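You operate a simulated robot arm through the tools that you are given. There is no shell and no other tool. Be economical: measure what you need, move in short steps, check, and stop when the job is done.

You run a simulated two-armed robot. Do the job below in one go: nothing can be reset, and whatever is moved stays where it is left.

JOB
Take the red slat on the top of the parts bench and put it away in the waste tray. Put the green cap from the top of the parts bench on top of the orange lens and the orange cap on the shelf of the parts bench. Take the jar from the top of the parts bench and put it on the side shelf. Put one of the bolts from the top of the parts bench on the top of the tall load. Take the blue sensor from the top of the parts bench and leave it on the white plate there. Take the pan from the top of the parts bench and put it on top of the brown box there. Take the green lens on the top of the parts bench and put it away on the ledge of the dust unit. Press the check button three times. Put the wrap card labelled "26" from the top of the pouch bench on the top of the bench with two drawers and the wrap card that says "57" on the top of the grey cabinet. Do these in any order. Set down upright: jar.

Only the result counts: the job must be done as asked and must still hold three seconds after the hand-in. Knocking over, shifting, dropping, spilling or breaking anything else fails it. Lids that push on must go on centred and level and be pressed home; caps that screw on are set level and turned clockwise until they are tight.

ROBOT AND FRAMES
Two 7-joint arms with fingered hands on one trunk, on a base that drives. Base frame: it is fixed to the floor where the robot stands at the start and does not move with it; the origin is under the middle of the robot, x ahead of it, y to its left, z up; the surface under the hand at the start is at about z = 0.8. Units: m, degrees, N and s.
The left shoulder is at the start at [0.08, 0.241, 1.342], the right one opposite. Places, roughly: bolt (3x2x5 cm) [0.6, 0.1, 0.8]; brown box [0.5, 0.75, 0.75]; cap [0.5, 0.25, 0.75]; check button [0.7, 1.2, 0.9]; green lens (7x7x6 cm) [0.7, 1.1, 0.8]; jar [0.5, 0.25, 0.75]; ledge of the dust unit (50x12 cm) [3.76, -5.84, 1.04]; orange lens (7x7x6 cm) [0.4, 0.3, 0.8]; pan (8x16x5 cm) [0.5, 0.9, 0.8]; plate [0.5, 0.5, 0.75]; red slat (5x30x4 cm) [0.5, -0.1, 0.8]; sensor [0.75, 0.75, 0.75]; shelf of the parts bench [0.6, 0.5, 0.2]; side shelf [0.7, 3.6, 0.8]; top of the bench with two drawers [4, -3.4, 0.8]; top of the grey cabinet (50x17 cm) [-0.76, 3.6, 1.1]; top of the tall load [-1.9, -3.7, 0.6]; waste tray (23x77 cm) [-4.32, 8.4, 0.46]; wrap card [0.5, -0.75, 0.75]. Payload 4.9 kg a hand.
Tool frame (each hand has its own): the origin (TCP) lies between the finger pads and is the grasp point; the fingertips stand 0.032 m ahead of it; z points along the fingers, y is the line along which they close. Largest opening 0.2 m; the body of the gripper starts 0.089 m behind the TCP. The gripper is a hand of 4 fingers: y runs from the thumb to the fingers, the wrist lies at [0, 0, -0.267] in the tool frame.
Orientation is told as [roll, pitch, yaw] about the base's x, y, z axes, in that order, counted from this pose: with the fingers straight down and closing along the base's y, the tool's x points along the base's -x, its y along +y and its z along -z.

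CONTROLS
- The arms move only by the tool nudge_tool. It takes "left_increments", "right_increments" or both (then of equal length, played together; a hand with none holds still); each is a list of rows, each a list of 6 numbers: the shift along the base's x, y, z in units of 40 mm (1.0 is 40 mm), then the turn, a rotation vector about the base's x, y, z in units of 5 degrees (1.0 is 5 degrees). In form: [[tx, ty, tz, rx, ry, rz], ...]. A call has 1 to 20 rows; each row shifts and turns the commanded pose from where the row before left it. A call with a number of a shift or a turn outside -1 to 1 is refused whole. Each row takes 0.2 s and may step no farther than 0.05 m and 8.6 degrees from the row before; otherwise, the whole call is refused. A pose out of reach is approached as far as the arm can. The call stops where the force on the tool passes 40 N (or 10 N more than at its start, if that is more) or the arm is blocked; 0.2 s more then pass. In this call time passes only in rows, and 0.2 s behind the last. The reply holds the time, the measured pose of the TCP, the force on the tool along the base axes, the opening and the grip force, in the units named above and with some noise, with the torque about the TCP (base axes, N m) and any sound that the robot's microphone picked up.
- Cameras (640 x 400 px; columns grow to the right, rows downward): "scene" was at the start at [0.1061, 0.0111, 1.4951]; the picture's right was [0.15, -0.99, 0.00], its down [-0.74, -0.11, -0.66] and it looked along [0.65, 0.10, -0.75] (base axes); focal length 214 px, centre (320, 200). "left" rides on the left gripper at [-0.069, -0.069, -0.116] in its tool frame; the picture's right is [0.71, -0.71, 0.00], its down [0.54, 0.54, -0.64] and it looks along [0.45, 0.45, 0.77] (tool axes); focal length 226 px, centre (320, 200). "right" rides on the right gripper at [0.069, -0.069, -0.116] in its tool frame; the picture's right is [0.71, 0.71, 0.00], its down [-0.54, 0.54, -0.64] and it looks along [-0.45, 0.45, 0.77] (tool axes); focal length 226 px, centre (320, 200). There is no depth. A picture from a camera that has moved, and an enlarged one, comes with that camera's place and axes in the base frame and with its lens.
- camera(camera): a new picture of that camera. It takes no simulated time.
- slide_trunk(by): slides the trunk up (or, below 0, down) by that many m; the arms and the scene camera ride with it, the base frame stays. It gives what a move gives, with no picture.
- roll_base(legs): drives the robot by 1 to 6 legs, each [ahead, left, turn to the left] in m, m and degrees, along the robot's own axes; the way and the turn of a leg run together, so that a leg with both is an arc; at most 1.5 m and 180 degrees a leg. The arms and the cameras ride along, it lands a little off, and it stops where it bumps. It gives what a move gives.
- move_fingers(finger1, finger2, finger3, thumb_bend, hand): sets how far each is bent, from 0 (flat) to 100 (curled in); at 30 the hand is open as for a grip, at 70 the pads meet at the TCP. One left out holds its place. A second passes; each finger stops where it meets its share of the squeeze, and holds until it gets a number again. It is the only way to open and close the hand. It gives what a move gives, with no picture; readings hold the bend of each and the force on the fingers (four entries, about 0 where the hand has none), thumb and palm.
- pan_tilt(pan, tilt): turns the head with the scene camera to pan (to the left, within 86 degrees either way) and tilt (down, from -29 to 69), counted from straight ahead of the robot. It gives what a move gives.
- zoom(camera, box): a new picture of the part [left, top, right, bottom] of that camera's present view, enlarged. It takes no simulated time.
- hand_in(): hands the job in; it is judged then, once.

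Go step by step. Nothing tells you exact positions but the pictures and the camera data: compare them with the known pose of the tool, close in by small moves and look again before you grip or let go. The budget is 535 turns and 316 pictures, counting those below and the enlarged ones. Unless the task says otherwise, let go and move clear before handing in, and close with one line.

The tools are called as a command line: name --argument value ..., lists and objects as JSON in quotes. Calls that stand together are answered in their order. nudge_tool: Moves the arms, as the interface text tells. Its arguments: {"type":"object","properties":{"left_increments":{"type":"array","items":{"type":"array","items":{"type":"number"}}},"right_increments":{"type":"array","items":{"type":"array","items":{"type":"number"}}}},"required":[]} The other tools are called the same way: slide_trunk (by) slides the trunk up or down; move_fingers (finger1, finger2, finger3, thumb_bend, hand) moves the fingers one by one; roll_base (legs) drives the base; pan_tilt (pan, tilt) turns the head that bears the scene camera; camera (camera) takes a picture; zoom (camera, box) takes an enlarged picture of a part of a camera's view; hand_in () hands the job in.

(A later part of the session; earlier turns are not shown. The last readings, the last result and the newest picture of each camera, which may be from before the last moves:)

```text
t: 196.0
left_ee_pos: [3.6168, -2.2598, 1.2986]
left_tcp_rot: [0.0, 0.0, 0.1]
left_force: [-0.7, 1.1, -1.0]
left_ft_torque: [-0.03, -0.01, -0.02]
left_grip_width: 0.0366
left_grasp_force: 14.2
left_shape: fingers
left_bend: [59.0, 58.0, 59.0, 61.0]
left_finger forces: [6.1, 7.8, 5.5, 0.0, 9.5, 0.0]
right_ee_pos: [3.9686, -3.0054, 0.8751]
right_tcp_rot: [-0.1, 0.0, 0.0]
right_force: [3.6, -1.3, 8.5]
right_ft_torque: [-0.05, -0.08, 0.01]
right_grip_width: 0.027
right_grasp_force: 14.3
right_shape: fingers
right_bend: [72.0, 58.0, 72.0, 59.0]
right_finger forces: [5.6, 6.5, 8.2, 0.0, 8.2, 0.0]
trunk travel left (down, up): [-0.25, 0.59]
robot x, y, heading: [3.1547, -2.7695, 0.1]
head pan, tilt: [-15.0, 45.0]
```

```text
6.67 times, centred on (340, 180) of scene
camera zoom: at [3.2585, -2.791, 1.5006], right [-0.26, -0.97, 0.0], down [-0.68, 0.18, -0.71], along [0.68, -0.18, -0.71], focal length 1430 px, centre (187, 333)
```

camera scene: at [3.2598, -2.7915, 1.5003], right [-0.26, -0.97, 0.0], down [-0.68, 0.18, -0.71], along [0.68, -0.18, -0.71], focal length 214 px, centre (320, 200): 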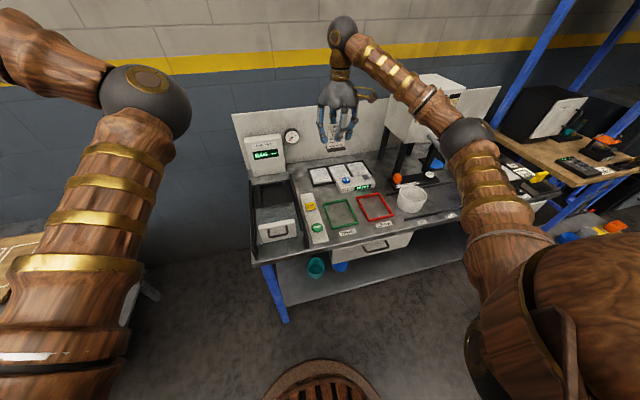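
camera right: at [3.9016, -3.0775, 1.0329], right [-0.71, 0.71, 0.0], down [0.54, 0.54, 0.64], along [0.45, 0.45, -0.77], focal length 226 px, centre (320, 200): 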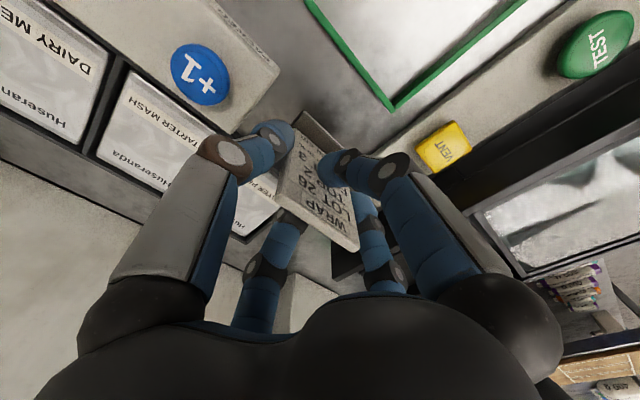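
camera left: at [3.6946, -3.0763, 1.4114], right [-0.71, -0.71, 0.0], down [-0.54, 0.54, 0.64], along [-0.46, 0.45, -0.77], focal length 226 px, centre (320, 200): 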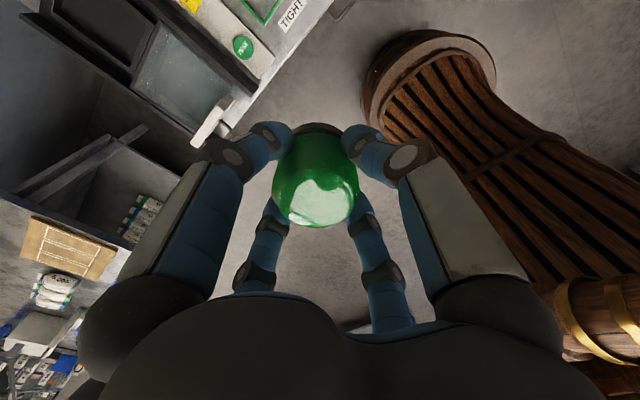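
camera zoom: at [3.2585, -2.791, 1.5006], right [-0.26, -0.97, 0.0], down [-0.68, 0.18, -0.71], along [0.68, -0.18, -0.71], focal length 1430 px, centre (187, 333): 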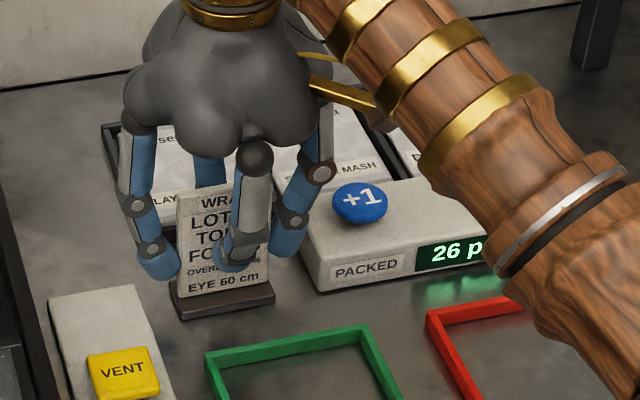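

On the bench; release gently.

nudge_tool --right_increments '[[0, 0, 0.04, 0, 0, 0]]'

move_fingers --hand "right" --finger1 60 --finger3 60 --finger2 54 --thumb_bend 54

nudge_tool --right_increments '[[0, 0, 0.5, 0, 0, 0], [0, 0, 1, 0, 0, 0], [0, 0, 1, 0, 0, 0], [0, 0, 1, 0, 0, 0], [0, 0, 1, 0, 0, 0], [0, 0, 1, 0, 0, 0], [0, 0, 1, 0, 0, 0]]'

zoom --camera "scene" --box '[260, 130, 420, 250]'

```text
t: 196.4
left_ee_pos: [3.6182, -2.2608, 1.2976]
left_tcp_rot: [0.0, 0.0, 0.0]
left_force: [-0.2, 0.2, -1.3]
left_ft_torque: [0.01, 0.02, -0.02]
left_grip_width: 0.037
left_grasp_force: 14.2
left_shape: fingers
left_bend: [59.0, 58.0, 59.0, 61.0]
left_finger forces: [6.1, 7.8, 5.5, 0.0, 9.5, 0.0]
right_ee_pos: [3.968, -3.0066, 0.875]
right_tcp_rot: [0.0, 0.0, 0.1]
right_force: [2.7, -1.2, 7.3]
right_ft_torque: [-0.03, -0.04, -0.02]
right_grip_width: 0.0272
right_grasp_force: 13.8
right_shape: fingers
right_bend: [72.0, 58.0, 72.0, 59.0]
right_finger forces: [5.4, 6.4, 7.9, 0.0, 8.2, 0.0]
trunk travel left (down, up): [-0.25, 0.59]
robot x, y, heading: [3.1526, -2.7697, -0.1]
head pan, tilt: [-15.0, 45.0]
```

```text
t: 197.4
left_ee_pos: [3.6184, -2.2597, 1.298]
left_tcp_rot: [0.0, 0.0, 0.1]
left_force: [-0.1, -1.0, -1.3]
left_ft_torque: [-0.01, 0.02, 0.04]
left_grip_width: 0.0369
left_grasp_force: 14.4
left_shape: fingers
left_bend: [59.0, 58.0, 59.0, 61.0]
left_finger forces: [6.1, 7.8, 5.4, 0.1, 9.6, 0.1]
right_ee_pos: [3.9679, -3.0068, 0.8725]
right_tcp_rot: [-0.1, 0.2, 0.1]
right_force: [-0.8, 0.1, -0.1]
right_ft_torque: [0.02, 0.01, 0.0]
right_grip_width: 0.0447
right_grasp_force: 0.1
right_shape: fingers
right_bend: [60.0, 54.0, 60.0, 54.0]
right_finger forces: [0.0, 0.0, 0.1, 0.1, 0.0, 0.1]
trunk travel left (down, up): [-0.25, 0.59]
robot x, y, heading: [3.1507, -2.7731, 0.0]
head pan, tilt: [-15.0, 45.0]
```

```text
t: 199.0
left_ee_pos: [3.6172, -2.2586, 1.2973]
left_tcp_rot: [0.0, 0.0, 0.1]
left_force: [0.2, 0.1, -0.9]
left_ft_torque: [0.0, -0.04, -0.03]
left_grip_width: 0.0369
left_grasp_force: 15.0
left_shape: fingers
left_bend: [59.0, 58.0, 59.0, 61.0]
left_finger forces: [6.1, 7.8, 5.5, 0.0, 9.6, 0.0]
right_ee_pos: [3.9691, -3.0053, 1.1349]
right_tcp_rot: [-0.1, 0.0, 0.1]
right_force: [0.4, 0.1, -0.2]
right_ft_torque: [-0.06, -0.05, -0.01]
right_grip_width: 0.0447
right_grasp_force: 0.0
right_shape: fingers
right_bend: [60.0, 54.0, 60.0, 54.0]
right_finger forces: [0.0, 0.1, 0.0, 0.1, 0.1, 0.0]
trunk travel left (down, up): [-0.25, 0.59]
robot x, y, heading: [3.1563, -2.766, 0.2]
head pan, tilt: [-15.0, 45.0]
```

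```text
3.33 times, centred on (340, 190) of scene
camera zoom: at [3.2586, -2.7907, 1.5003], right [-0.26, -0.97, 0.0], down [-0.68, 0.18, -0.71], along [0.68, -0.18, -0.71], focal length 715 px, centre (253, 233)
```

zoom: 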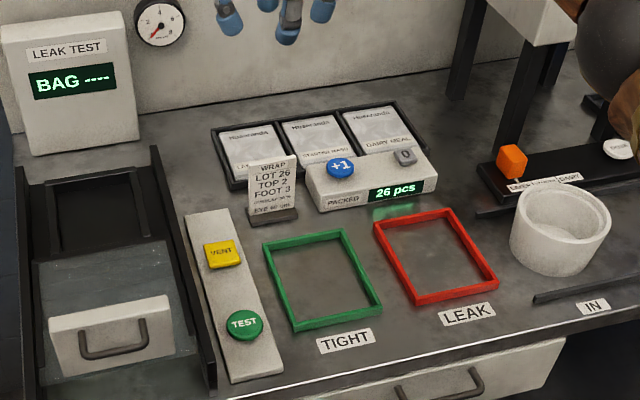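

Card 26 is placed. Now retract and head to the dust unit with the lens.

nudge_tool --right_increments '[[-0.9, 0, 0.4, 0, 0, 0], [-0.9, 0, 0.4, 0, 0, 0], [-0.9, 0, 0.4, 0, 0, 0], [-0.9, 0, 0.4, 0, 0, 0], [-0.9, 0, 0, 0, 0, 0], [-0.9, 0, 0, 0, 0, 0], [-0.9, 0, 0, 0, 0, 0], [-0.9, 0, 0, 0, 0, 0]]' --left_increments '[[0, -0.9, 0, 0, 0, 0], [0, -0.9, 0, 0, 0, 0], [0, -0.9, 0, 0, 0, 0], [0, -0.9, 0, 0, 0, 0], [0, -0.9, 0, 0, 0, 0], [0, -0.9, 0, 0, 0, 0], [0, -0.9, 0, 0, 0, 0], [0, 0, 0, 0, 0, 0]]'

roll_base --legs '[[-0.5, -0.8, 0], [0, 0, -60]]'

pan_tilt --pan 0 --tilt 25

camera --camera "scene"

```text
t: 200.8
left_ee_pos: [3.6168, -2.5124, 1.2987]
left_tcp_rot: [0.0, 0.0, 0.1]
left_force: [0.0, 0.4, -0.5]
left_ft_torque: [-0.05, 0.0, 0.0]
left_grip_width: 0.0369
left_grasp_force: 14.5
left_shape: fingers
left_bend: [59.0, 58.0, 59.0, 61.0]
left_finger forces: [6.0, 7.9, 5.5, 0.0, 9.4, 0.0]
right_ee_pos: [3.6797, -3.0054, 1.1981]
right_tcp_rot: [-0.1, 0.2, 0.2]
right_force: [0.3, 0.2, -0.5]
right_ft_torque: [-0.01, -0.03, 0.0]
right_grip_width: 0.0446
right_grasp_force: 0.1
right_shape: fingers
right_bend: [60.0, 54.0, 60.0, 54.0]
right_finger forces: [0.0, 0.0, 0.0, 0.0, 0.0, 0.1]
trunk travel left (down, up): [-0.25, 0.59]
robot x, y, heading: [3.1512, -2.7723, 0.0]
head pan, tilt: [-15.0, 45.0]
```

```text
t: 208.4
left_ee_pos: [3.1133, -3.8523, 1.2964]
left_tcp_rot: [0.0, 0.0, -60.1]
left_force: [0.9, -0.1, -1.9]
left_ft_torque: [0.0, 0.01, -0.03]
left_grip_width: 0.0369
left_grasp_force: 14.3
left_shape: fingers
left_bend: [59.0, 58.0, 59.0, 61.0]
left_finger forces: [6.0, 7.7, 5.2, 0.1, 9.3, 0.0]
right_ee_pos: [2.7154, -4.1526, 1.1985]
right_tcp_rot: [-0.1, 0.1, -60.1]
right_force: [-0.7, 0.2, -0.4]
right_ft_torque: [0.01, 0.04, -0.01]
right_grip_width: 0.045
right_grasp_force: 0.1
right_shape: fingers
right_bend: [60.0, 54.0, 60.0, 54.0]
right_finger forces: [0.0, 0.0, 0.0, 0.0, 0.1, 0.0]
trunk travel left (down, up): [-0.25, 0.59]
robot x, y, heading: [2.6579, -3.5738, -60.3]
head pan, tilt: [-15.0, 45.0]
```

```text
t: 209.2
left_ee_pos: [3.1125, -3.8528, 1.2962]
left_tcp_rot: [0.0, 0.0, -60.2]
left_force: [-0.2, 0.6, -0.5]
left_ft_torque: [0.0, 0.05, -0.01]
left_grip_width: 0.0368
left_grasp_force: 14.1
left_shape: fingers
left_bend: [59.0, 58.0, 59.0, 61.0]
left_finger forces: [5.9, 7.8, 5.3, 0.0, 9.3, 0.1]
right_ee_pos: [2.7137, -4.1536, 1.198]
right_tcp_rot: [-0.2, 0.1, -60.0]
right_force: [0.1, -0.6, -1.0]
right_ft_torque: [0.04, 0.0, 0.04]
right_grip_width: 0.0444
right_grasp_force: 0.0
right_shape: fingers
right_bend: [60.0, 54.0, 60.0, 54.0]
right_finger forces: [0.0, 0.0, 0.0, 0.1, 0.0, 0.0]
trunk travel left (down, up): [-0.25, 0.59]
robot x, y, heading: [2.6589, -3.576, -60.1]
head pan, tilt: [0.0, 25.0]
```

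```text
204 pictures are left
camera scene: at [2.7175, -3.6829, 1.5308], right [-0.87, -0.5, 0.0], down [-0.21, 0.37, -0.91], along [0.45, -0.79, -0.42], focal length 214 px, centre (320, 200)
```

scene: 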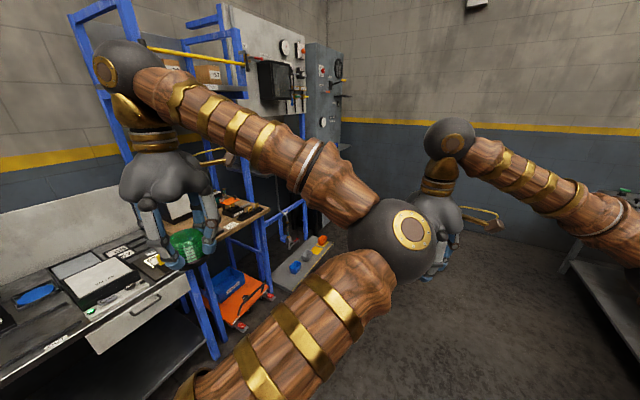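

roll_base --legs '[[0.95, -0.6, 0]]'

pan_tilt --pan 15 --tilt 20

camera --camera "scene"

```text
t: 215.0
left_ee_pos: [3.0623, -4.9723, 1.2967]
left_tcp_rot: [0.0, 0.0, -60.3]
left_force: [0.5, -0.2, -1.2]
left_ft_torque: [-0.05, 0.0, 0.0]
left_grip_width: 0.0366
left_grasp_force: 14.1
left_shape: fingers
left_bend: [59.0, 58.0, 59.0, 61.0]
left_finger forces: [6.0, 7.7, 5.3, 0.0, 9.3, 0.0]
right_ee_pos: [2.6633, -5.2691, 1.198]
right_tcp_rot: [-0.1, 0.0, -60.2]
right_force: [0.2, -0.6, 0.6]
right_ft_torque: [0.01, -0.01, 0.03]
right_grip_width: 0.0447
right_grasp_force: 0.1
right_shape: fingers
right_bend: [60.0, 54.0, 60.0, 54.0]
right_finger forces: [0.1, 0.0, 0.0, 0.0, 0.1, 0.1]
trunk travel left (down, up): [-0.25, 0.59]
robot x, y, heading: [2.6088, -4.693, -60.1]
head pan, tilt: [0.0, 25.0]
```

```text
t: 215.7
left_ee_pos: [3.0623, -4.9715, 1.2967]
left_tcp_rot: [0.0, 0.0, -60.2]
left_force: [-0.6, 0.1, -1.0]
left_ft_torque: [0.02, 0.0, 0.0]
left_grip_width: 0.0371
left_grasp_force: 14.0
left_shape: fingers
left_bend: [59.0, 58.0, 59.0, 61.0]
left_finger forces: [6.0, 7.7, 5.3, 0.1, 9.2, 0.0]
right_ee_pos: [2.6636, -5.2708, 1.198]
right_tcp_rot: [-0.1, 0.1, -60.2]
right_force: [-0.4, 0.6, 0.1]
right_ft_torque: [0.02, 0.03, 0.02]
right_grip_width: 0.0446
right_grasp_force: 0.1
right_shape: fingers
right_bend: [60.0, 54.0, 60.0, 54.0]
right_finger forces: [0.1, 0.0, 0.1, 0.1, 0.0, 0.0]
trunk travel left (down, up): [-0.25, 0.59]
robot x, y, heading: [2.6045, -4.6925, -60.1]
head pan, tilt: [15.0, 20.0]
```

```text
203 pictures are left
camera scene: at [2.6867, -4.7872, 1.539], right [-0.71, -0.7, 0.0], down [-0.24, 0.24, -0.94], along [0.66, -0.67, -0.34], focal length 214 px, centre (320, 200)
```

scene: 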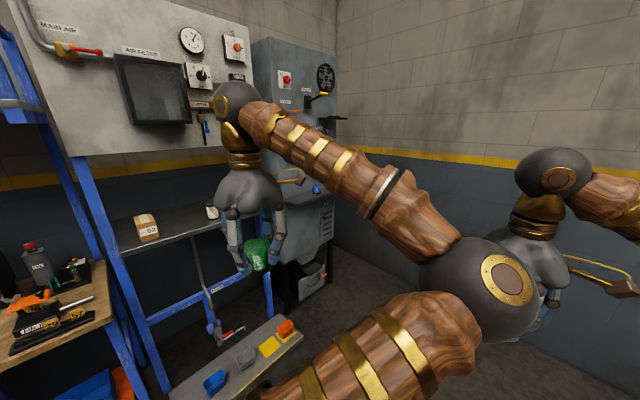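

nudge_tool --right_increments '[[-0.3, 0.6, 0.3, 0, 0, 0], [-0.3, 0.6, 0.3, 0, 0, 0], [-0.3, 0.6, 0.3, 0, 0, 0], [0, 0, 0, 0, 0, 0]]'

roll_base --legs '[[0.7, -0.1, 15]]'

pan_tilt --pan 25 --tilt 30

camera --camera "scene"

camera --camera "left"

```text
t: 216.7
left_ee_pos: [3.063, -4.9715, 1.2974]
left_tcp_rot: [-0.1, 0.1, -60.2]
left_force: [-0.5, 0.8, -0.3]
left_ft_torque: [0.01, 0.01, 0.01]
left_grip_width: 0.0369
left_grasp_force: 14.4
left_shape: fingers
left_bend: [59.0, 58.0, 59.0, 61.0]
left_finger forces: [6.0, 7.7, 5.2, 0.0, 9.2, 0.0]
right_ee_pos: [2.6266, -5.1979, 1.2335]
right_tcp_rot: [-0.2, 0.2, -60.3]
right_force: [-0.5, -0.4, -0.3]
right_ft_torque: [0.04, 0.0, -0.01]
right_grip_width: 0.0448
right_grasp_force: 0.2
right_shape: fingers
right_bend: [60.0, 54.0, 60.0, 54.0]
right_finger forces: [0.0, 0.0, 0.1, 0.1, 0.1, 0.0]
trunk travel left (down, up): [-0.25, 0.59]
robot x, y, heading: [2.602, -4.6929, -60.1]
head pan, tilt: [15.0, 20.0]
```

```text
t: 220.5
left_ee_pos: [3.449, -5.4489, 1.296]
left_tcp_rot: [0.0, 0.0, -45.6]
left_force: [-0.5, 0.3, -2.6]
left_ft_torque: [-0.01, -0.02, 0.01]
left_grip_width: 0.0366
left_grasp_force: 14.3
left_shape: fingers
left_bend: [59.0, 58.0, 59.0, 61.0]
left_finger forces: [5.9, 7.7, 5.3, 0.0, 9.2, 0.0]
right_ee_pos: [3.0858, -5.7797, 1.2343]
right_tcp_rot: [0.0, 0.1, -45.7]
right_force: [0.2, -0.3, 0.3]
right_ft_torque: [-0.01, 0.01, 0.0]
right_grip_width: 0.0447
right_grasp_force: 0.0
right_shape: fingers
right_bend: [60.0, 54.0, 60.0, 54.0]
right_finger forces: [0.0, 0.0, 0.0, 0.0, 0.0, 0.1]
trunk travel left (down, up): [-0.25, 0.59]
robot x, y, heading: [2.9385, -5.2963, -45.6]
head pan, tilt: [15.0, 20.0]
```

```text
t: 221.2
left_ee_pos: [3.45, -5.452, 1.2969]
left_tcp_rot: [0.1, 0.0, -45.6]
left_force: [-0.8, -0.2, -1.0]
left_ft_torque: [0.04, 0.03, 0.02]
left_grip_width: 0.0367
left_grasp_force: 13.9
left_shape: fingers
left_bend: [59.0, 58.0, 59.0, 61.0]
left_finger forces: [6.0, 7.6, 5.3, 0.1, 9.4, 0.0]
right_ee_pos: [3.0859, -5.7809, 1.2328]
right_tcp_rot: [-0.1, 0.1, -45.6]
right_force: [0.6, -0.6, 0.6]
right_ft_torque: [0.01, -0.01, -0.01]
right_grip_width: 0.0449
right_grasp_force: 0.1
right_shape: fingers
right_bend: [60.0, 54.0, 60.0, 54.0]
right_finger forces: [0.0, 0.1, 0.1, 0.1, 0.0, 0.1]
trunk travel left (down, up): [-0.25, 0.59]
robot x, y, heading: [2.942, -5.2959, -45.6]
head pan, tilt: [25.0, 30.0]
```

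```text
202 pictures are left
camera scene: at [3.0435, -5.3502, 1.5229], right [-0.35, -0.94, 0.0], down [-0.47, 0.18, -0.87], along [0.81, -0.31, -0.5], focal length 214 px, centre (320, 200)
```

scene: 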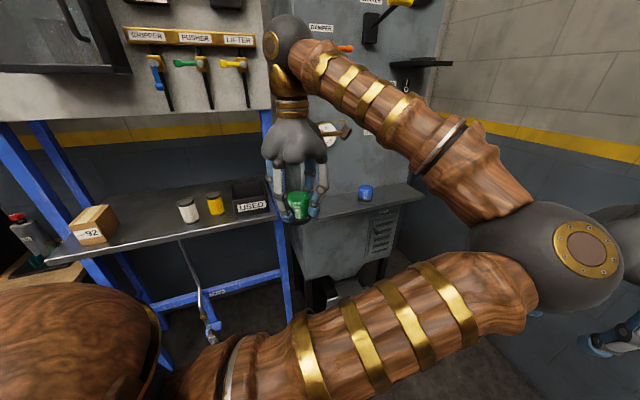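

```text
201 pictures are left
camera left: at [3.447, -5.5468, 1.4122], right [-1.0, 0.01, 0.0], down [0.01, 0.77, 0.64], along [0.01, 0.64, -0.77], focal length 226 px, centre (320, 200)
```

left: 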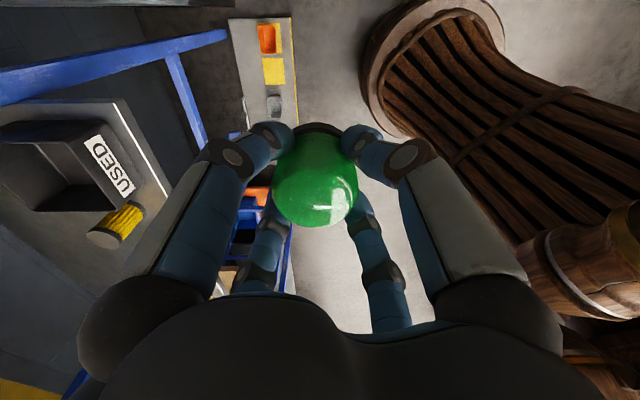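

zoom --camera "scene" --box '[270, 60, 470, 240]'

```text
2.22 times, centred on (370, 150) of scene
camera zoom: at [3.0435, -5.3502, 1.5229], right [-0.35, -0.94, 0.0], down [-0.47, 0.18, -0.87], along [0.81, -0.31, -0.5], focal length 477 px, centre (209, 311)
```

zoom: 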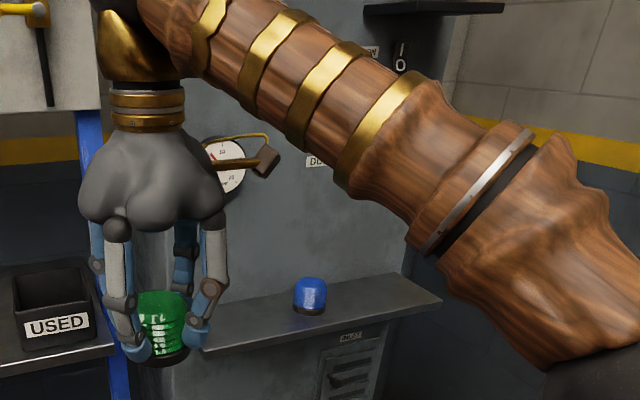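

Ledge spans x 3.685–3.81, y -5.6…-6.1 with a blue lens at y≈-5.85. I'll place the green lens at (3.727,-5.69), tilting the hand slightly away from the unit's face.

nudge_tool --left_increments '[[0.4, -0.6, -0.1, 0, -0.4, 0], [0.4, -0.6, -0.1, 0, -0.4, 0], [0.4, -0.6, -0.1, 0, -0.4, 0], [0.4, -0.6, -0.2, 0, -0.4, 0], [0.5, -0.6, -0.3, 0, 0, 0], [0.6, -0.6, -0.3, 0, 0, 0], [0.6, -0.6, -0.3, 0, 0, 0], [0.6, -0.6, -0.3, 0, 0, 0], [0.7, -0.6, -0.3, 0, 0, 0], [0.7, -0.5, 0, 0, 0, 0]]'

zoom --camera "scene" --box '[270, 60, 470, 240]'

camera --camera "left"

```text
t: 223.4
left_ee_pos: [3.6608, -5.6858, 1.2138]
left_tcp_rot: [5.5, -5.5, -45.9]
left_force: [-0.2, -0.3, -0.9]
left_ft_torque: [-0.02, 0.03, -0.01]
left_grip_width: 0.0368
left_grasp_force: 14.7
left_shape: fingers
left_bend: [59.0, 58.0, 59.0, 61.0]
left_finger forces: [6.1, 7.7, 5.4, 0.0, 9.2, 0.0]
right_ee_pos: [3.0872, -5.7794, 1.2338]
right_tcp_rot: [-0.1, 0.2, -45.6]
right_force: [0.0, 0.0, 0.0]
right_ft_torque: [0.01, 0.02, -0.02]
right_grip_width: 0.0446
right_grasp_force: 0.1
right_shape: fingers
right_bend: [60.0, 54.0, 60.0, 54.0]
right_finger forces: [0.0, 0.0, 0.0, 0.0, 0.1, 0.0]
trunk travel left (down, up): [-0.25, 0.59]
robot x, y, heading: [2.9431, -5.2994, -45.3]
head pan, tilt: [25.0, 30.0]
```

```text
2.22 times, centred on (370, 150) of scene
camera zoom: at [3.0452, -5.35, 1.5228], right [-0.35, -0.94, 0.0], down [-0.47, 0.18, -0.87], along [0.81, -0.3, -0.5], focal length 477 px, centre (209, 311)
```

zoom: 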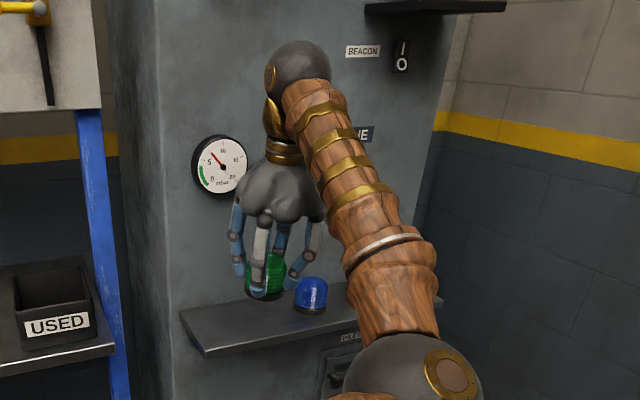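

```text
198 pictures are left
camera left: at [3.6438, -5.782, 1.3289], right [-0.99, 0.01, -0.14], down [-0.08, 0.77, 0.64], along [0.11, 0.64, -0.76], focal length 226 px, centre (320, 200)
```

left: 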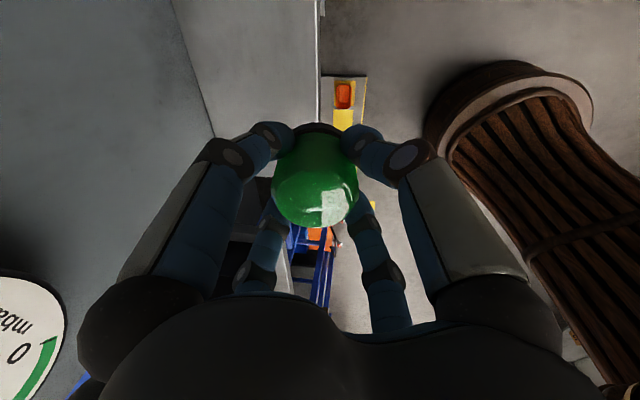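

nudge_tool --left_increments '[[0.8, -0.1, 0, 0, 0, 0], [0.8, 0, 0, 0, 0, 0], [0, 0, -0.8, 0, 0, 0], [0, 0, -0.8, 0, 0, 0]]'

zoom --camera "scene" --box '[310, 120, 430, 230]'

camera --camera "left"

```text
t: 224.4
left_ee_pos: [3.7259, -5.6886, 1.1522]
left_tcp_rot: [5.7, -5.5, -45.8]
left_force: [0.2, 0.0, -0.9]
left_ft_torque: [0.01, 0.07, -0.02]
left_grip_width: 0.0367
left_grasp_force: 14.1
left_shape: fingers
left_bend: [60.0, 58.0, 59.0, 61.0]
left_finger forces: [6.1, 7.7, 5.5, 0.1, 9.3, 0.0]
right_ee_pos: [3.0864, -5.7812, 1.2341]
right_tcp_rot: [-0.1, 0.3, -45.6]
right_force: [0.8, -0.3, 0.0]
right_ft_torque: [0.02, 0.03, -0.02]
right_grip_width: 0.0447
right_grasp_force: 0.0
right_shape: fingers
right_bend: [60.0, 54.0, 60.0, 54.0]
right_finger forces: [0.0, 0.0, 0.0, 0.1, 0.1, 0.0]
trunk travel left (down, up): [-0.25, 0.59]
robot x, y, heading: [2.9378, -5.2977, -45.7]
head pan, tilt: [25.0, 30.0]
```

```text
3.64 times, centred on (370, 175) of scene
camera zoom: at [3.045, -5.3505, 1.5229], right [-0.35, -0.94, 0.0], down [-0.47, 0.18, -0.87], along [0.81, -0.3, -0.5], focal length 780 px, centre (138, 291)
```

zoom: 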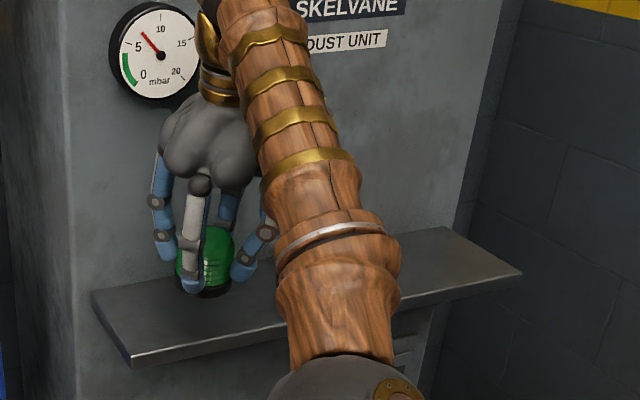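

```text
196 pictures are left
camera left: at [3.7077, -5.7864, 1.2663], right [-0.99, 0.01, -0.14], down [-0.08, 0.77, 0.64], along [0.11, 0.64, -0.76], focal length 226 px, centre (320, 200)
```

left: 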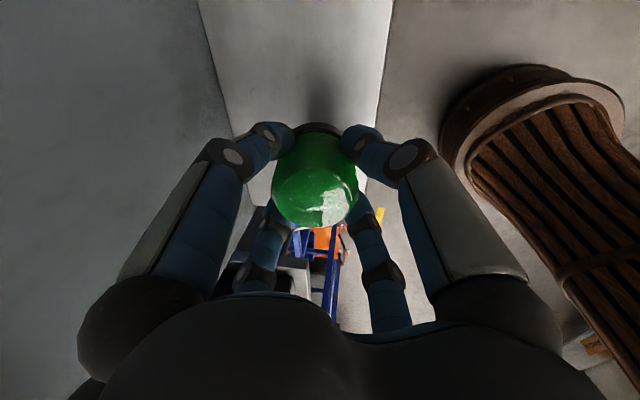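

nudge_tool --left_increments '[[0.1, 0, -0.5, 0, 0, 0], [0, 0, -0.4, 0, 0, 0]]'

nudge_tool --left_increments '[[0, 0, -0.15, 0, 0, 0]]'

nudge_tool --left_increments '[[0, 0, -0.12, 0, 0, 0]]'

```text
t: 225.1
left_ee_pos: [3.7302, -5.6882, 1.1166]
left_tcp_rot: [5.6, -5.6, -45.9]
left_force: [-0.3, -0.3, -0.7]
left_ft_torque: [0.0, 0.06, 0.03]
left_grip_width: 0.0364
left_grasp_force: 14.1
left_shape: fingers
left_bend: [60.0, 58.0, 59.0, 61.0]
left_finger forces: [6.1, 7.8, 5.4, 0.0, 9.3, 0.0]
right_ee_pos: [3.087, -5.7803, 1.2339]
right_tcp_rot: [0.0, 0.3, -45.6]
right_force: [0.2, 1.2, 0.3]
right_ft_torque: [0.0, -0.02, 0.0]
right_grip_width: 0.0446
right_grasp_force: 0.1
right_shape: fingers
right_bend: [60.0, 54.0, 60.0, 54.0]
right_finger forces: [0.0, 0.0, 0.0, 0.0, 0.1, 0.1]
trunk travel left (down, up): [-0.25, 0.59]
robot x, y, heading: [2.9385, -5.2943, -45.9]
head pan, tilt: [25.0, 30.0]
```

```text
t: 225.4
left_ee_pos: [3.7286, -5.6898, 1.1111]
left_tcp_rot: [5.7, -5.5, -45.9]
left_force: [-1.1, 0.4, 0.6]
left_ft_torque: [0.02, 0.1, 0.02]
left_grip_width: 0.0365
left_grasp_force: 14.9
left_shape: fingers
left_bend: [60.0, 58.0, 59.0, 61.0]
left_finger forces: [6.0, 7.8, 5.8, 0.0, 9.7, 0.1]
right_ee_pos: [3.0867, -5.7803, 1.2346]
right_tcp_rot: [-0.1, 0.2, -45.7]
right_force: [-0.3, 0.4, 1.0]
right_ft_torque: [0.0, 0.03, 0.0]
right_grip_width: 0.0447
right_grasp_force: 0.0
right_shape: fingers
right_bend: [60.0, 54.0, 60.0, 54.0]
right_finger forces: [0.1, 0.0, 0.1, 0.0, 0.1, 0.0]
trunk travel left (down, up): [-0.25, 0.59]
robot x, y, heading: [2.94, -5.2953, -45.7]
head pan, tilt: [25.0, 30.0]
```

```text
t: 225.8
left_ee_pos: [3.7284, -5.6892, 1.1089]
left_tcp_rot: [5.9, -5.8, -45.9]
left_force: [2.1, -2.7, 13.6]
left_ft_torque: [-0.09, 0.16, 0.07]
left_grip_width: 0.0369
left_grasp_force: 17.8
left_shape: fingers
left_bend: [59.0, 58.0, 59.0, 61.0]
left_finger forces: [7.5, 8.6, 7.2, 0.0, 11.5, 0.0]
right_ee_pos: [3.0842, -5.7802, 1.2341]
right_tcp_rot: [-0.1, 0.1, -45.7]
right_force: [0.7, 0.5, 0.2]
right_ft_torque: [-0.01, 0.0, 0.01]
right_grip_width: 0.0447
right_grasp_force: 0.1
right_shape: fingers
right_bend: [60.0, 54.0, 60.0, 54.0]
right_finger forces: [0.1, 0.1, 0.0, 0.1, 0.0, 0.1]
trunk travel left (down, up): [-0.25, 0.59]
robot x, y, heading: [2.9402, -5.2972, -45.2]
head pan, tilt: [25.0, 30.0]
```

move_fingers --hand "left" --finger1 53 --finger2 53 --finger3 53 --thumb_bend 53

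camera --camera "left"

zoom --camera "scene" --box '[310, 120, 430, 230]'

```text
t: 226.8
left_ee_pos: [3.729, -5.6889, 1.1055]
left_tcp_rot: [5.7, -5.6, -45.8]
left_force: [0.2, -1.2, 0.0]
left_ft_torque: [0.01, 0.04, -0.01]
left_grip_width: 0.058
left_grasp_force: 0.1
left_shape: fingers
left_bend: [53.0, 53.0, 53.0, 53.0]
left_finger forces: [0.1, 0.1, 0.0, 0.1, 0.0, 0.2]
right_ee_pos: [3.085, -5.7792, 1.2346]
right_tcp_rot: [-0.1, 0.0, -45.6]
right_force: [0.2, -0.7, 0.1]
right_ft_torque: [0.0, 0.0, 0.05]
right_grip_width: 0.0447
right_grasp_force: 0.0
right_shape: fingers
right_bend: [60.0, 54.0, 60.0, 54.0]
right_finger forces: [0.0, 0.1, 0.0, 0.0, 0.0, 0.0]
trunk travel left (down, up): [-0.25, 0.59]
robot x, y, heading: [2.9417, -5.2963, -45.7]
head pan, tilt: [25.0, 30.0]
```

```text
195 pictures are left
camera left: at [3.7104, -5.7862, 1.2206], right [-0.99, 0.01, -0.14], down [-0.08, 0.77, 0.64], along [0.11, 0.64, -0.76], focal length 226 px, centre (320, 200)
```

left: 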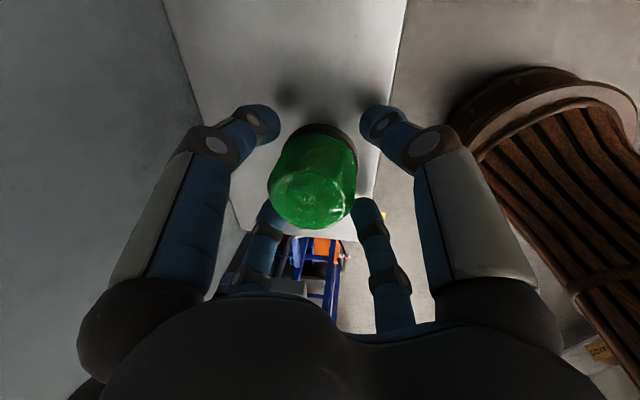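

```text
3.64 times, centred on (370, 175) of scene
camera zoom: at [3.0431, -5.3497, 1.523], right [-0.35, -0.94, 0.0], down [-0.47, 0.18, -0.87], along [0.81, -0.3, -0.5], focal length 780 px, centre (138, 291)
```

zoom: 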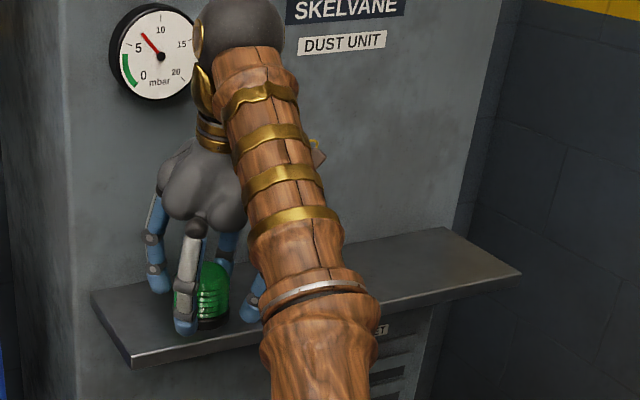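

nudge_tool --left_increments '[[-0.1, 0, 0.7, 0, 0, 0], [-0.12, 0, 0.9, 0, 0, 0], [-0.12, 0, 0.9, 0, 0, 0], [-0.12, 0, 0.9, 0, 0, 0], [-0.8, 0.2, 0, 0, 0.4, 0], [-0.8, 0.2, 0, 0, 0.4, 0], [-0.8, 0.2, 0, 0, 0.4, 0], [-0.8, 0.2, 0, 0, 0.4, 0]]'

zoom --camera "scene" --box '[310, 120, 430, 230]'

```text
t: 228.7
left_ee_pos: [3.5801, -5.6569, 1.2423]
left_tcp_rot: [-0.1, 0.0, -45.7]
left_force: [-0.2, 0.0, 0.0]
left_ft_torque: [-0.01, -0.01, -0.04]
left_grip_width: 0.0582
left_grasp_force: 0.1
left_shape: fingers
left_bend: [53.0, 53.0, 53.0, 53.0]
left_finger forces: [0.0, 0.0, 0.0, 0.0, 0.0, 0.0]
right_ee_pos: [3.085, -5.7799, 1.2342]
right_tcp_rot: [0.0, 0.1, -45.6]
right_force: [-0.4, 0.2, -0.3]
right_ft_torque: [0.0, -0.07, -0.02]
right_grip_width: 0.0446
right_grasp_force: 0.2
right_shape: fingers
right_bend: [60.0, 54.0, 60.0, 54.0]
right_finger forces: [0.1, 0.1, 0.0, 0.1, 0.0, 0.0]
trunk travel left (down, up): [-0.25, 0.59]
robot x, y, heading: [2.939, -5.2958, -45.5]
head pan, tilt: [25.0, 30.0]
```

```text
3.64 times, centred on (370, 175) of scene
camera zoom: at [3.0412, -5.3497, 1.5231], right [-0.35, -0.94, 0.0], down [-0.47, 0.18, -0.87], along [0.81, -0.3, -0.5], focal length 780 px, centre (138, 291)
```

zoom: 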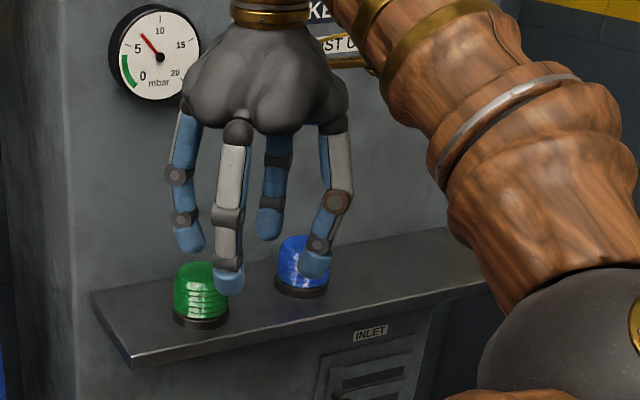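

Lens is on the ledge. I back away and drive to the pouch bench aisle.

nudge_tool --left_increments '[[-0.8, 0.4, 0.3, 0, 0, 0], [-0.8, 0.4, 0.3, 0, 0, 0], [-0.8, 0.4, 0.3, 0, 0, 0]]'

roll_base --legs '[[-0.6, 0, 0], [0, 0, 45.6], [0, 1.3, 0], [0, 0.5, 0]]'

```text
t: 229.4
left_ee_pos: [3.4859, -5.6066, 1.2793]
left_tcp_rot: [0.0, 0.0, -45.7]
left_force: [0.4, 1.0, -0.3]
left_ft_torque: [0.01, 0.0, 0.03]
left_grip_width: 0.0582
left_grasp_force: 0.1
left_shape: fingers
left_bend: [53.0, 53.0, 53.0, 53.0]
left_finger forces: [0.1, 0.1, 0.0, 0.0, 0.1, 0.0]
right_ee_pos: [3.0839, -5.7791, 1.2342]
right_tcp_rot: [0.0, 0.1, -45.7]
right_force: [-1.3, -0.5, 0.8]
right_ft_torque: [-0.03, -0.01, 0.01]
right_grip_width: 0.0448
right_grasp_force: 0.0
right_shape: fingers
right_bend: [60.0, 54.0, 60.0, 54.0]
right_finger forces: [0.0, 0.0, 0.0, 0.0, 0.1, 0.1]
trunk travel left (down, up): [-0.25, 0.59]
robot x, y, heading: [2.9362, -5.2909, -45.7]
head pan, tilt: [25.0, 30.0]
```

```text
t: 243.5
left_ee_pos: [3.1123, -2.9237, 1.2772]
left_tcp_rot: [0.0, -0.1, 0.1]
left_force: [0.1, 0.3, 0.3]
left_ft_torque: [0.04, -0.03, 0.01]
left_grip_width: 0.0583
left_grasp_force: 0.0
left_shape: fingers
left_bend: [53.0, 53.0, 53.0, 53.0]
left_finger forces: [0.0, 0.0, 0.0, 0.1, 0.1, 0.0]
right_ee_pos: [2.9559, -3.3315, 1.2337]
right_tcp_rot: [0.0, 0.1, 0.4]
right_force: [-1.0, -0.2, -0.2]
right_ft_torque: [0.02, -0.03, -0.02]
right_grip_width: 0.0447
right_grasp_force: 0.1
right_shape: fingers
right_bend: [60.0, 54.0, 60.0, 54.0]
right_finger forces: [0.1, 0.0, 0.0, 0.1, 0.0, 0.0]
trunk travel left (down, up): [-0.25, 0.59]
robot x, y, heading: [2.5036, -3.1019, 0.4]
head pan, tilt: [25.0, 30.0]
```

roll_base --legs '[[-0.5, 0.93, 0], [-1.2, 0, 0], [-1.2, 0, 0]]'

roll_base --legs '[[0, 1.3, 0]]'

pan_tilt --pan 0 --tilt 45

camera --camera "scene"

```text
t: 260.3
left_ee_pos: [0.2145, -1.9764, 1.2781]
left_tcp_rot: [0.1, 0.0, 0.4]
left_force: [0.5, 0.2, 0.1]
left_ft_torque: [-0.01, 0.0, -0.01]
left_grip_width: 0.0582
left_grasp_force: 0.1
left_shape: fingers
left_bend: [53.0, 53.0, 53.0, 53.0]
left_finger forces: [0.0, 0.1, 0.0, 0.1, 0.0, 0.0]
right_ee_pos: [0.0591, -2.3842, 1.2325]
right_tcp_rot: [-0.1, 0.1, 0.4]
right_force: [0.0, 0.9, 0.4]
right_ft_torque: [0.02, -0.01, 0.01]
right_grip_width: 0.0446
right_grasp_force: 0.0
right_shape: fingers
right_bend: [60.0, 54.0, 60.0, 54.0]
right_finger forces: [0.1, 0.0, 0.0, 0.1, 0.1, 0.0]
trunk travel left (down, up): [-0.25, 0.59]
robot x, y, heading: [-0.3929, -2.1522, 0.5]
head pan, tilt: [25.0, 30.0]
```

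```text
t: 266.8
left_ee_pos: [0.2198, -0.6817, 1.2776]
left_tcp_rot: [0.0, 0.0, -0.6]
left_force: [-0.4, 0.0, 1.2]
left_ft_torque: [0.03, -0.01, -0.01]
left_grip_width: 0.0582
left_grasp_force: 0.1
left_shape: fingers
left_bend: [53.0, 53.0, 53.0, 53.0]
left_finger forces: [0.1, 0.0, 0.0, 0.0, 0.0, 0.0]
right_ee_pos: [0.0585, -1.0874, 1.2332]
right_tcp_rot: [-0.1, 0.1, -0.6]
right_force: [0.1, -0.1, -0.4]
right_ft_torque: [0.02, -0.01, 0.03]
right_grip_width: 0.0446
right_grasp_force: 0.0
right_shape: fingers
right_bend: [60.0, 54.0, 60.0, 54.0]
right_finger forces: [0.1, 0.0, 0.0, 0.0, 0.0, 0.0]
trunk travel left (down, up): [-0.25, 0.59]
robot x, y, heading: [-0.3877, -0.8475, -0.7]
head pan, tilt: [25.0, 30.0]
```

```text
t: 267.7
left_ee_pos: [0.2198, -0.6813, 1.2769]
left_tcp_rot: [0.0, 0.0, -0.7]
left_force: [0.2, 0.1, 0.5]
left_ft_torque: [0.01, 0.0, -0.03]
left_grip_width: 0.058
left_grasp_force: 0.2
left_shape: fingers
left_bend: [53.0, 53.0, 53.0, 53.0]
left_finger forces: [0.1, 0.0, 0.0, 0.1, 0.0, 0.0]
right_ee_pos: [0.0582, -1.086, 1.2327]
right_tcp_rot: [-0.1, 0.1, -0.5]
right_force: [-0.5, 0.5, -0.2]
right_ft_torque: [-0.02, -0.01, 0.01]
right_grip_width: 0.0447
right_grasp_force: 0.1
right_shape: fingers
right_bend: [60.0, 54.0, 60.0, 54.0]
right_finger forces: [0.0, 0.0, 0.1, 0.1, 0.0, 0.1]
trunk travel left (down, up): [-0.25, 0.59]
robot x, y, heading: [-0.3861, -0.8454, -0.8]
head pan, tilt: [0.0, 45.0]
```

```text
192 pictures are left
camera scene: at [-0.2775, -0.8503, 1.5004], right [-0.01, -1.0, 0.0], down [-0.71, 0.01, -0.71], along [0.71, -0.01, -0.71], focal length 214 px, centre (320, 200)
```

scene: 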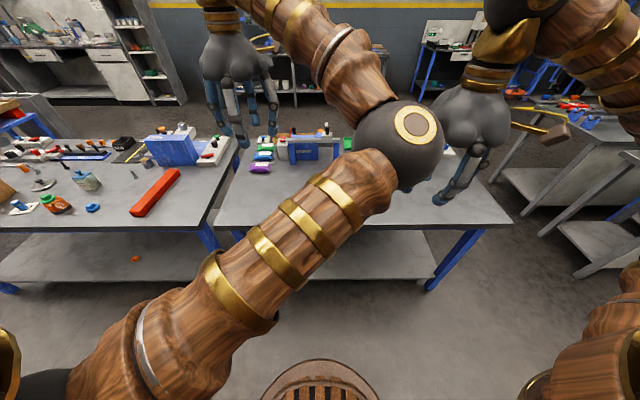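

roll_base --legs '[[0.08, -0.18, 0.8]]'

move_fingers --hand "left" --finger1 48 --finger2 36 --finger3 48 --thumb_bend 36

nudge_tool --left_increments '[[0.3, 0.3, -0.7, 0, 0, 0], [0.3, 0.3, -0.7, 0, 0, 0], [0.3, 0.3, -0.7, 0, 0, 0], [0.3, 0.3, -0.7, 0, 0, 0], [0, 0, -0.8, 0, 0, 0], [0, 0, -0.8, 0, 0, 0], [0, 0, -0.8, 0, 0, 0]]'

camera --camera "left"

```text
t: 269.3
left_ee_pos: [0.2967, -0.855, 1.2781]
left_tcp_rot: [-0.2, 0.0, 0.1]
left_force: [0.8, 0.2, -0.5]
left_ft_torque: [-0.03, -0.02, -0.03]
left_grip_width: 0.0581
left_grasp_force: 0.1
left_shape: fingers
left_bend: [53.0, 53.0, 53.0, 53.0]
left_finger forces: [0.1, 0.1, 0.1, 0.0, 0.0, 0.0]
right_ee_pos: [0.1397, -1.262, 1.2339]
right_tcp_rot: [0.0, 0.1, 0.1]
right_force: [-0.5, 0.6, -0.6]
right_ft_torque: [0.0, 0.01, 0.0]
right_grip_width: 0.0447
right_grasp_force: 0.0
right_shape: fingers
right_bend: [60.0, 54.0, 60.0, 54.0]
right_finger forces: [0.0, 0.0, 0.0, 0.0, 0.2, 0.0]
trunk travel left (down, up): [-0.25, 0.59]
robot x, y, heading: [-0.3087, -1.0295, 0.3]
head pan, tilt: [0.0, 45.0]
```

```text
t: 270.3
left_ee_pos: [0.2962, -0.8566, 1.2788]
left_tcp_rot: [-0.1, 0.0, 0.1]
left_force: [0.4, -0.2, 1.4]
left_ft_torque: [-0.04, -0.01, -0.03]
left_grip_width: 0.1001
left_grasp_force: 0.0
left_shape: fingers
left_bend: [48.0, 36.0, 48.0, 36.0]
left_finger forces: [0.0, 0.0, 0.0, 0.1, 0.0, 0.1]
right_ee_pos: [0.1398, -1.264, 1.2347]
right_tcp_rot: [0.0, 0.1, 0.1]
right_force: [-0.6, -0.5, -0.2]
right_ft_torque: [-0.02, -0.02, 0.01]
right_grip_width: 0.0446
right_grasp_force: 0.1
right_shape: fingers
right_bend: [60.0, 54.0, 60.0, 54.0]
right_finger forces: [0.0, 0.0, 0.0, 0.0, 0.0, 0.0]
trunk travel left (down, up): [-0.25, 0.59]
robot x, y, heading: [-0.3083, -1.0262, -0.0]
head pan, tilt: [0.0, 45.0]
```

```text
t: 271.9
left_ee_pos: [0.3451, -0.808, 1.0687]
left_tcp_rot: [-0.2, 0.0, 0.2]
left_force: [1.2, -0.1, 0.5]
left_ft_torque: [0.0, 0.01, -0.05]
left_grip_width: 0.0998
left_grasp_force: 0.0
left_shape: fingers
left_bend: [48.0, 36.0, 48.0, 36.0]
left_finger forces: [0.0, 0.0, 0.0, 0.0, 0.0, 0.0]
right_ee_pos: [0.1398, -1.2622, 1.2319]
right_tcp_rot: [0.0, 0.1, 0.1]
right_force: [-0.3, 0.1, 0.5]
right_ft_torque: [0.03, 0.05, 0.05]
right_grip_width: 0.0447
right_grasp_force: 0.0
right_shape: fingers
right_bend: [60.0, 54.0, 60.0, 54.0]
right_finger forces: [0.0, 0.1, 0.1, 0.0, 0.1, 0.0]
trunk travel left (down, up): [-0.25, 0.59]
robot x, y, heading: [-0.3098, -1.0293, -0.0]
head pan, tilt: [0.0, 45.0]
```

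```text
191 pictures are left
camera left: at [0.4138, -0.8755, 1.1853], right [-0.71, -0.71, 0.0], down [-0.54, 0.54, 0.64], along [-0.46, 0.45, -0.77], focal length 226 px, centre (320, 200)
```

left: 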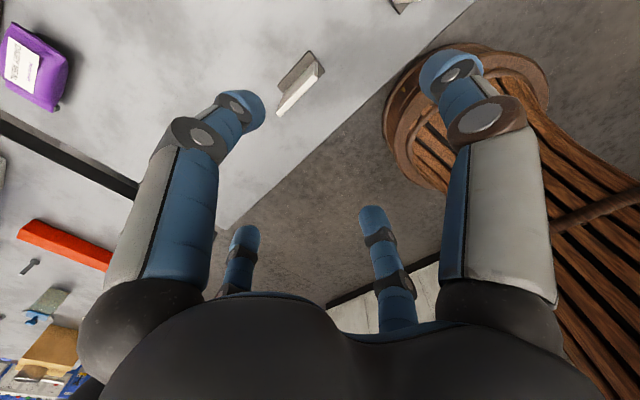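

zoom --camera "left" --box '[250, 30, 350, 140]'

pan_tilt --pan 15 --tilt 50

camera --camera "scene"

```text
3.64 times, centred on (300, 85) of left
camera zoom: at [0.4138, -0.8755, 1.1853], right [-0.71, -0.71, 0.0], down [-0.54, 0.54, 0.64], along [-0.46, 0.45, -0.77], focal length 822 px, centre (393, 618)
```

zoom: 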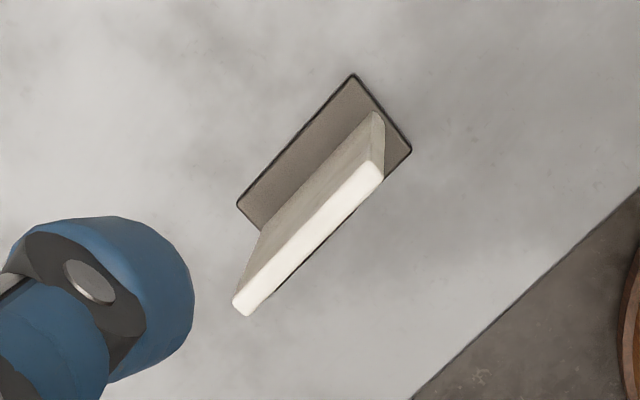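

```text
t: 272.7
left_ee_pos: [0.3451, -0.8076, 1.0703]
left_tcp_rot: [0.0, 0.1, 0.1]
left_force: [0.1, 0.2, 0.3]
left_ft_torque: [-0.01, 0.03, -0.01]
left_grip_width: 0.0999
left_grasp_force: 0.1
left_shape: fingers
left_bend: [48.0, 36.0, 48.0, 36.0]
left_finger forces: [0.0, 0.0, 0.1, 0.1, 0.0, 0.1]
right_ee_pos: [0.1386, -1.2632, 1.2333]
right_tcp_rot: [-0.1, 0.1, 0.1]
right_force: [0.1, 0.1, 0.2]
right_ft_torque: [0.04, 0.01, 0.02]
right_grip_width: 0.0447
right_grasp_force: 0.0
right_shape: fingers
right_bend: [60.0, 54.0, 60.0, 54.0]
right_finger forces: [0.0, 0.1, 0.0, 0.0, 0.0, 0.0]
trunk travel left (down, up): [-0.25, 0.59]
robot x, y, heading: [-0.3064, -1.0319, -0.0]
head pan, tilt: [15.0, 50.0]
```

```text
189 pictures are left
camera scene: at [-0.2062, -1.0108, 1.4935], right [0.26, -0.97, 0.0], down [-0.74, -0.2, -0.64], along [0.62, 0.17, -0.77], focal length 214 px, centre (320, 200)
```

scene: 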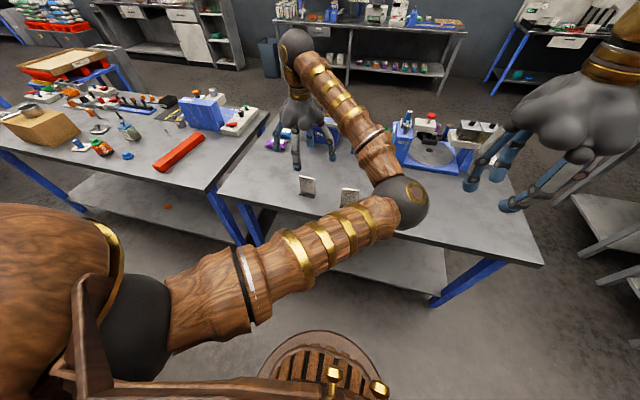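

nudge_tool --left_increments '[[0.4, 0.1, -0.9, 0, 0, 0], [0.38, 0.1, -0.9, 0, 0, 0], [0, 0, -0.9, 0, 0, 0], [0, 0, -0.6, 0, 0, 0]]'

camera --camera "left"

```text
t: 273.7
left_ee_pos: [0.3782, -0.8001, 0.9369]
left_tcp_rot: [-0.1, 0.0, 0.0]
left_force: [-0.8, -0.1, 0.5]
left_ft_torque: [0.03, 0.03, -0.03]
left_grip_width: 0.0998
left_grasp_force: 0.1
left_shape: fingers
left_bend: [48.0, 36.0, 48.0, 36.0]
left_finger forces: [0.0, 0.0, 0.1, 0.0, 0.0, 0.1]
right_ee_pos: [0.1396, -1.2628, 1.2332]
right_tcp_rot: [-0.1, 0.1, 0.1]
right_force: [1.4, 0.2, 0.1]
right_ft_torque: [-0.02, -0.01, 0.01]
right_grip_width: 0.0447
right_grasp_force: 0.0
right_shape: fingers
right_bend: [60.0, 54.0, 60.0, 54.0]
right_finger forces: [0.0, 0.1, 0.0, 0.0, 0.0, 0.0]
trunk travel left (down, up): [-0.25, 0.59]
robot x, y, heading: [-0.3086, -1.0271, -0.0]
head pan, tilt: [15.0, 50.0]
```

```text
188 pictures are left
camera left: at [0.4455, -0.8694, 1.0527], right [-0.71, -0.71, 0.0], down [-0.54, 0.54, 0.64], along [-0.46, 0.45, -0.77], focal length 226 px, centre (320, 200)
```

left: 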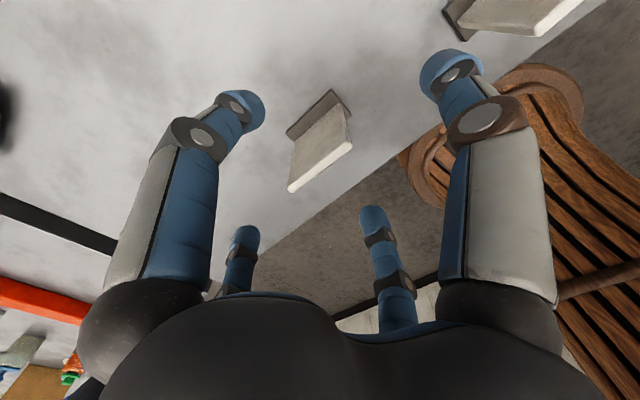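

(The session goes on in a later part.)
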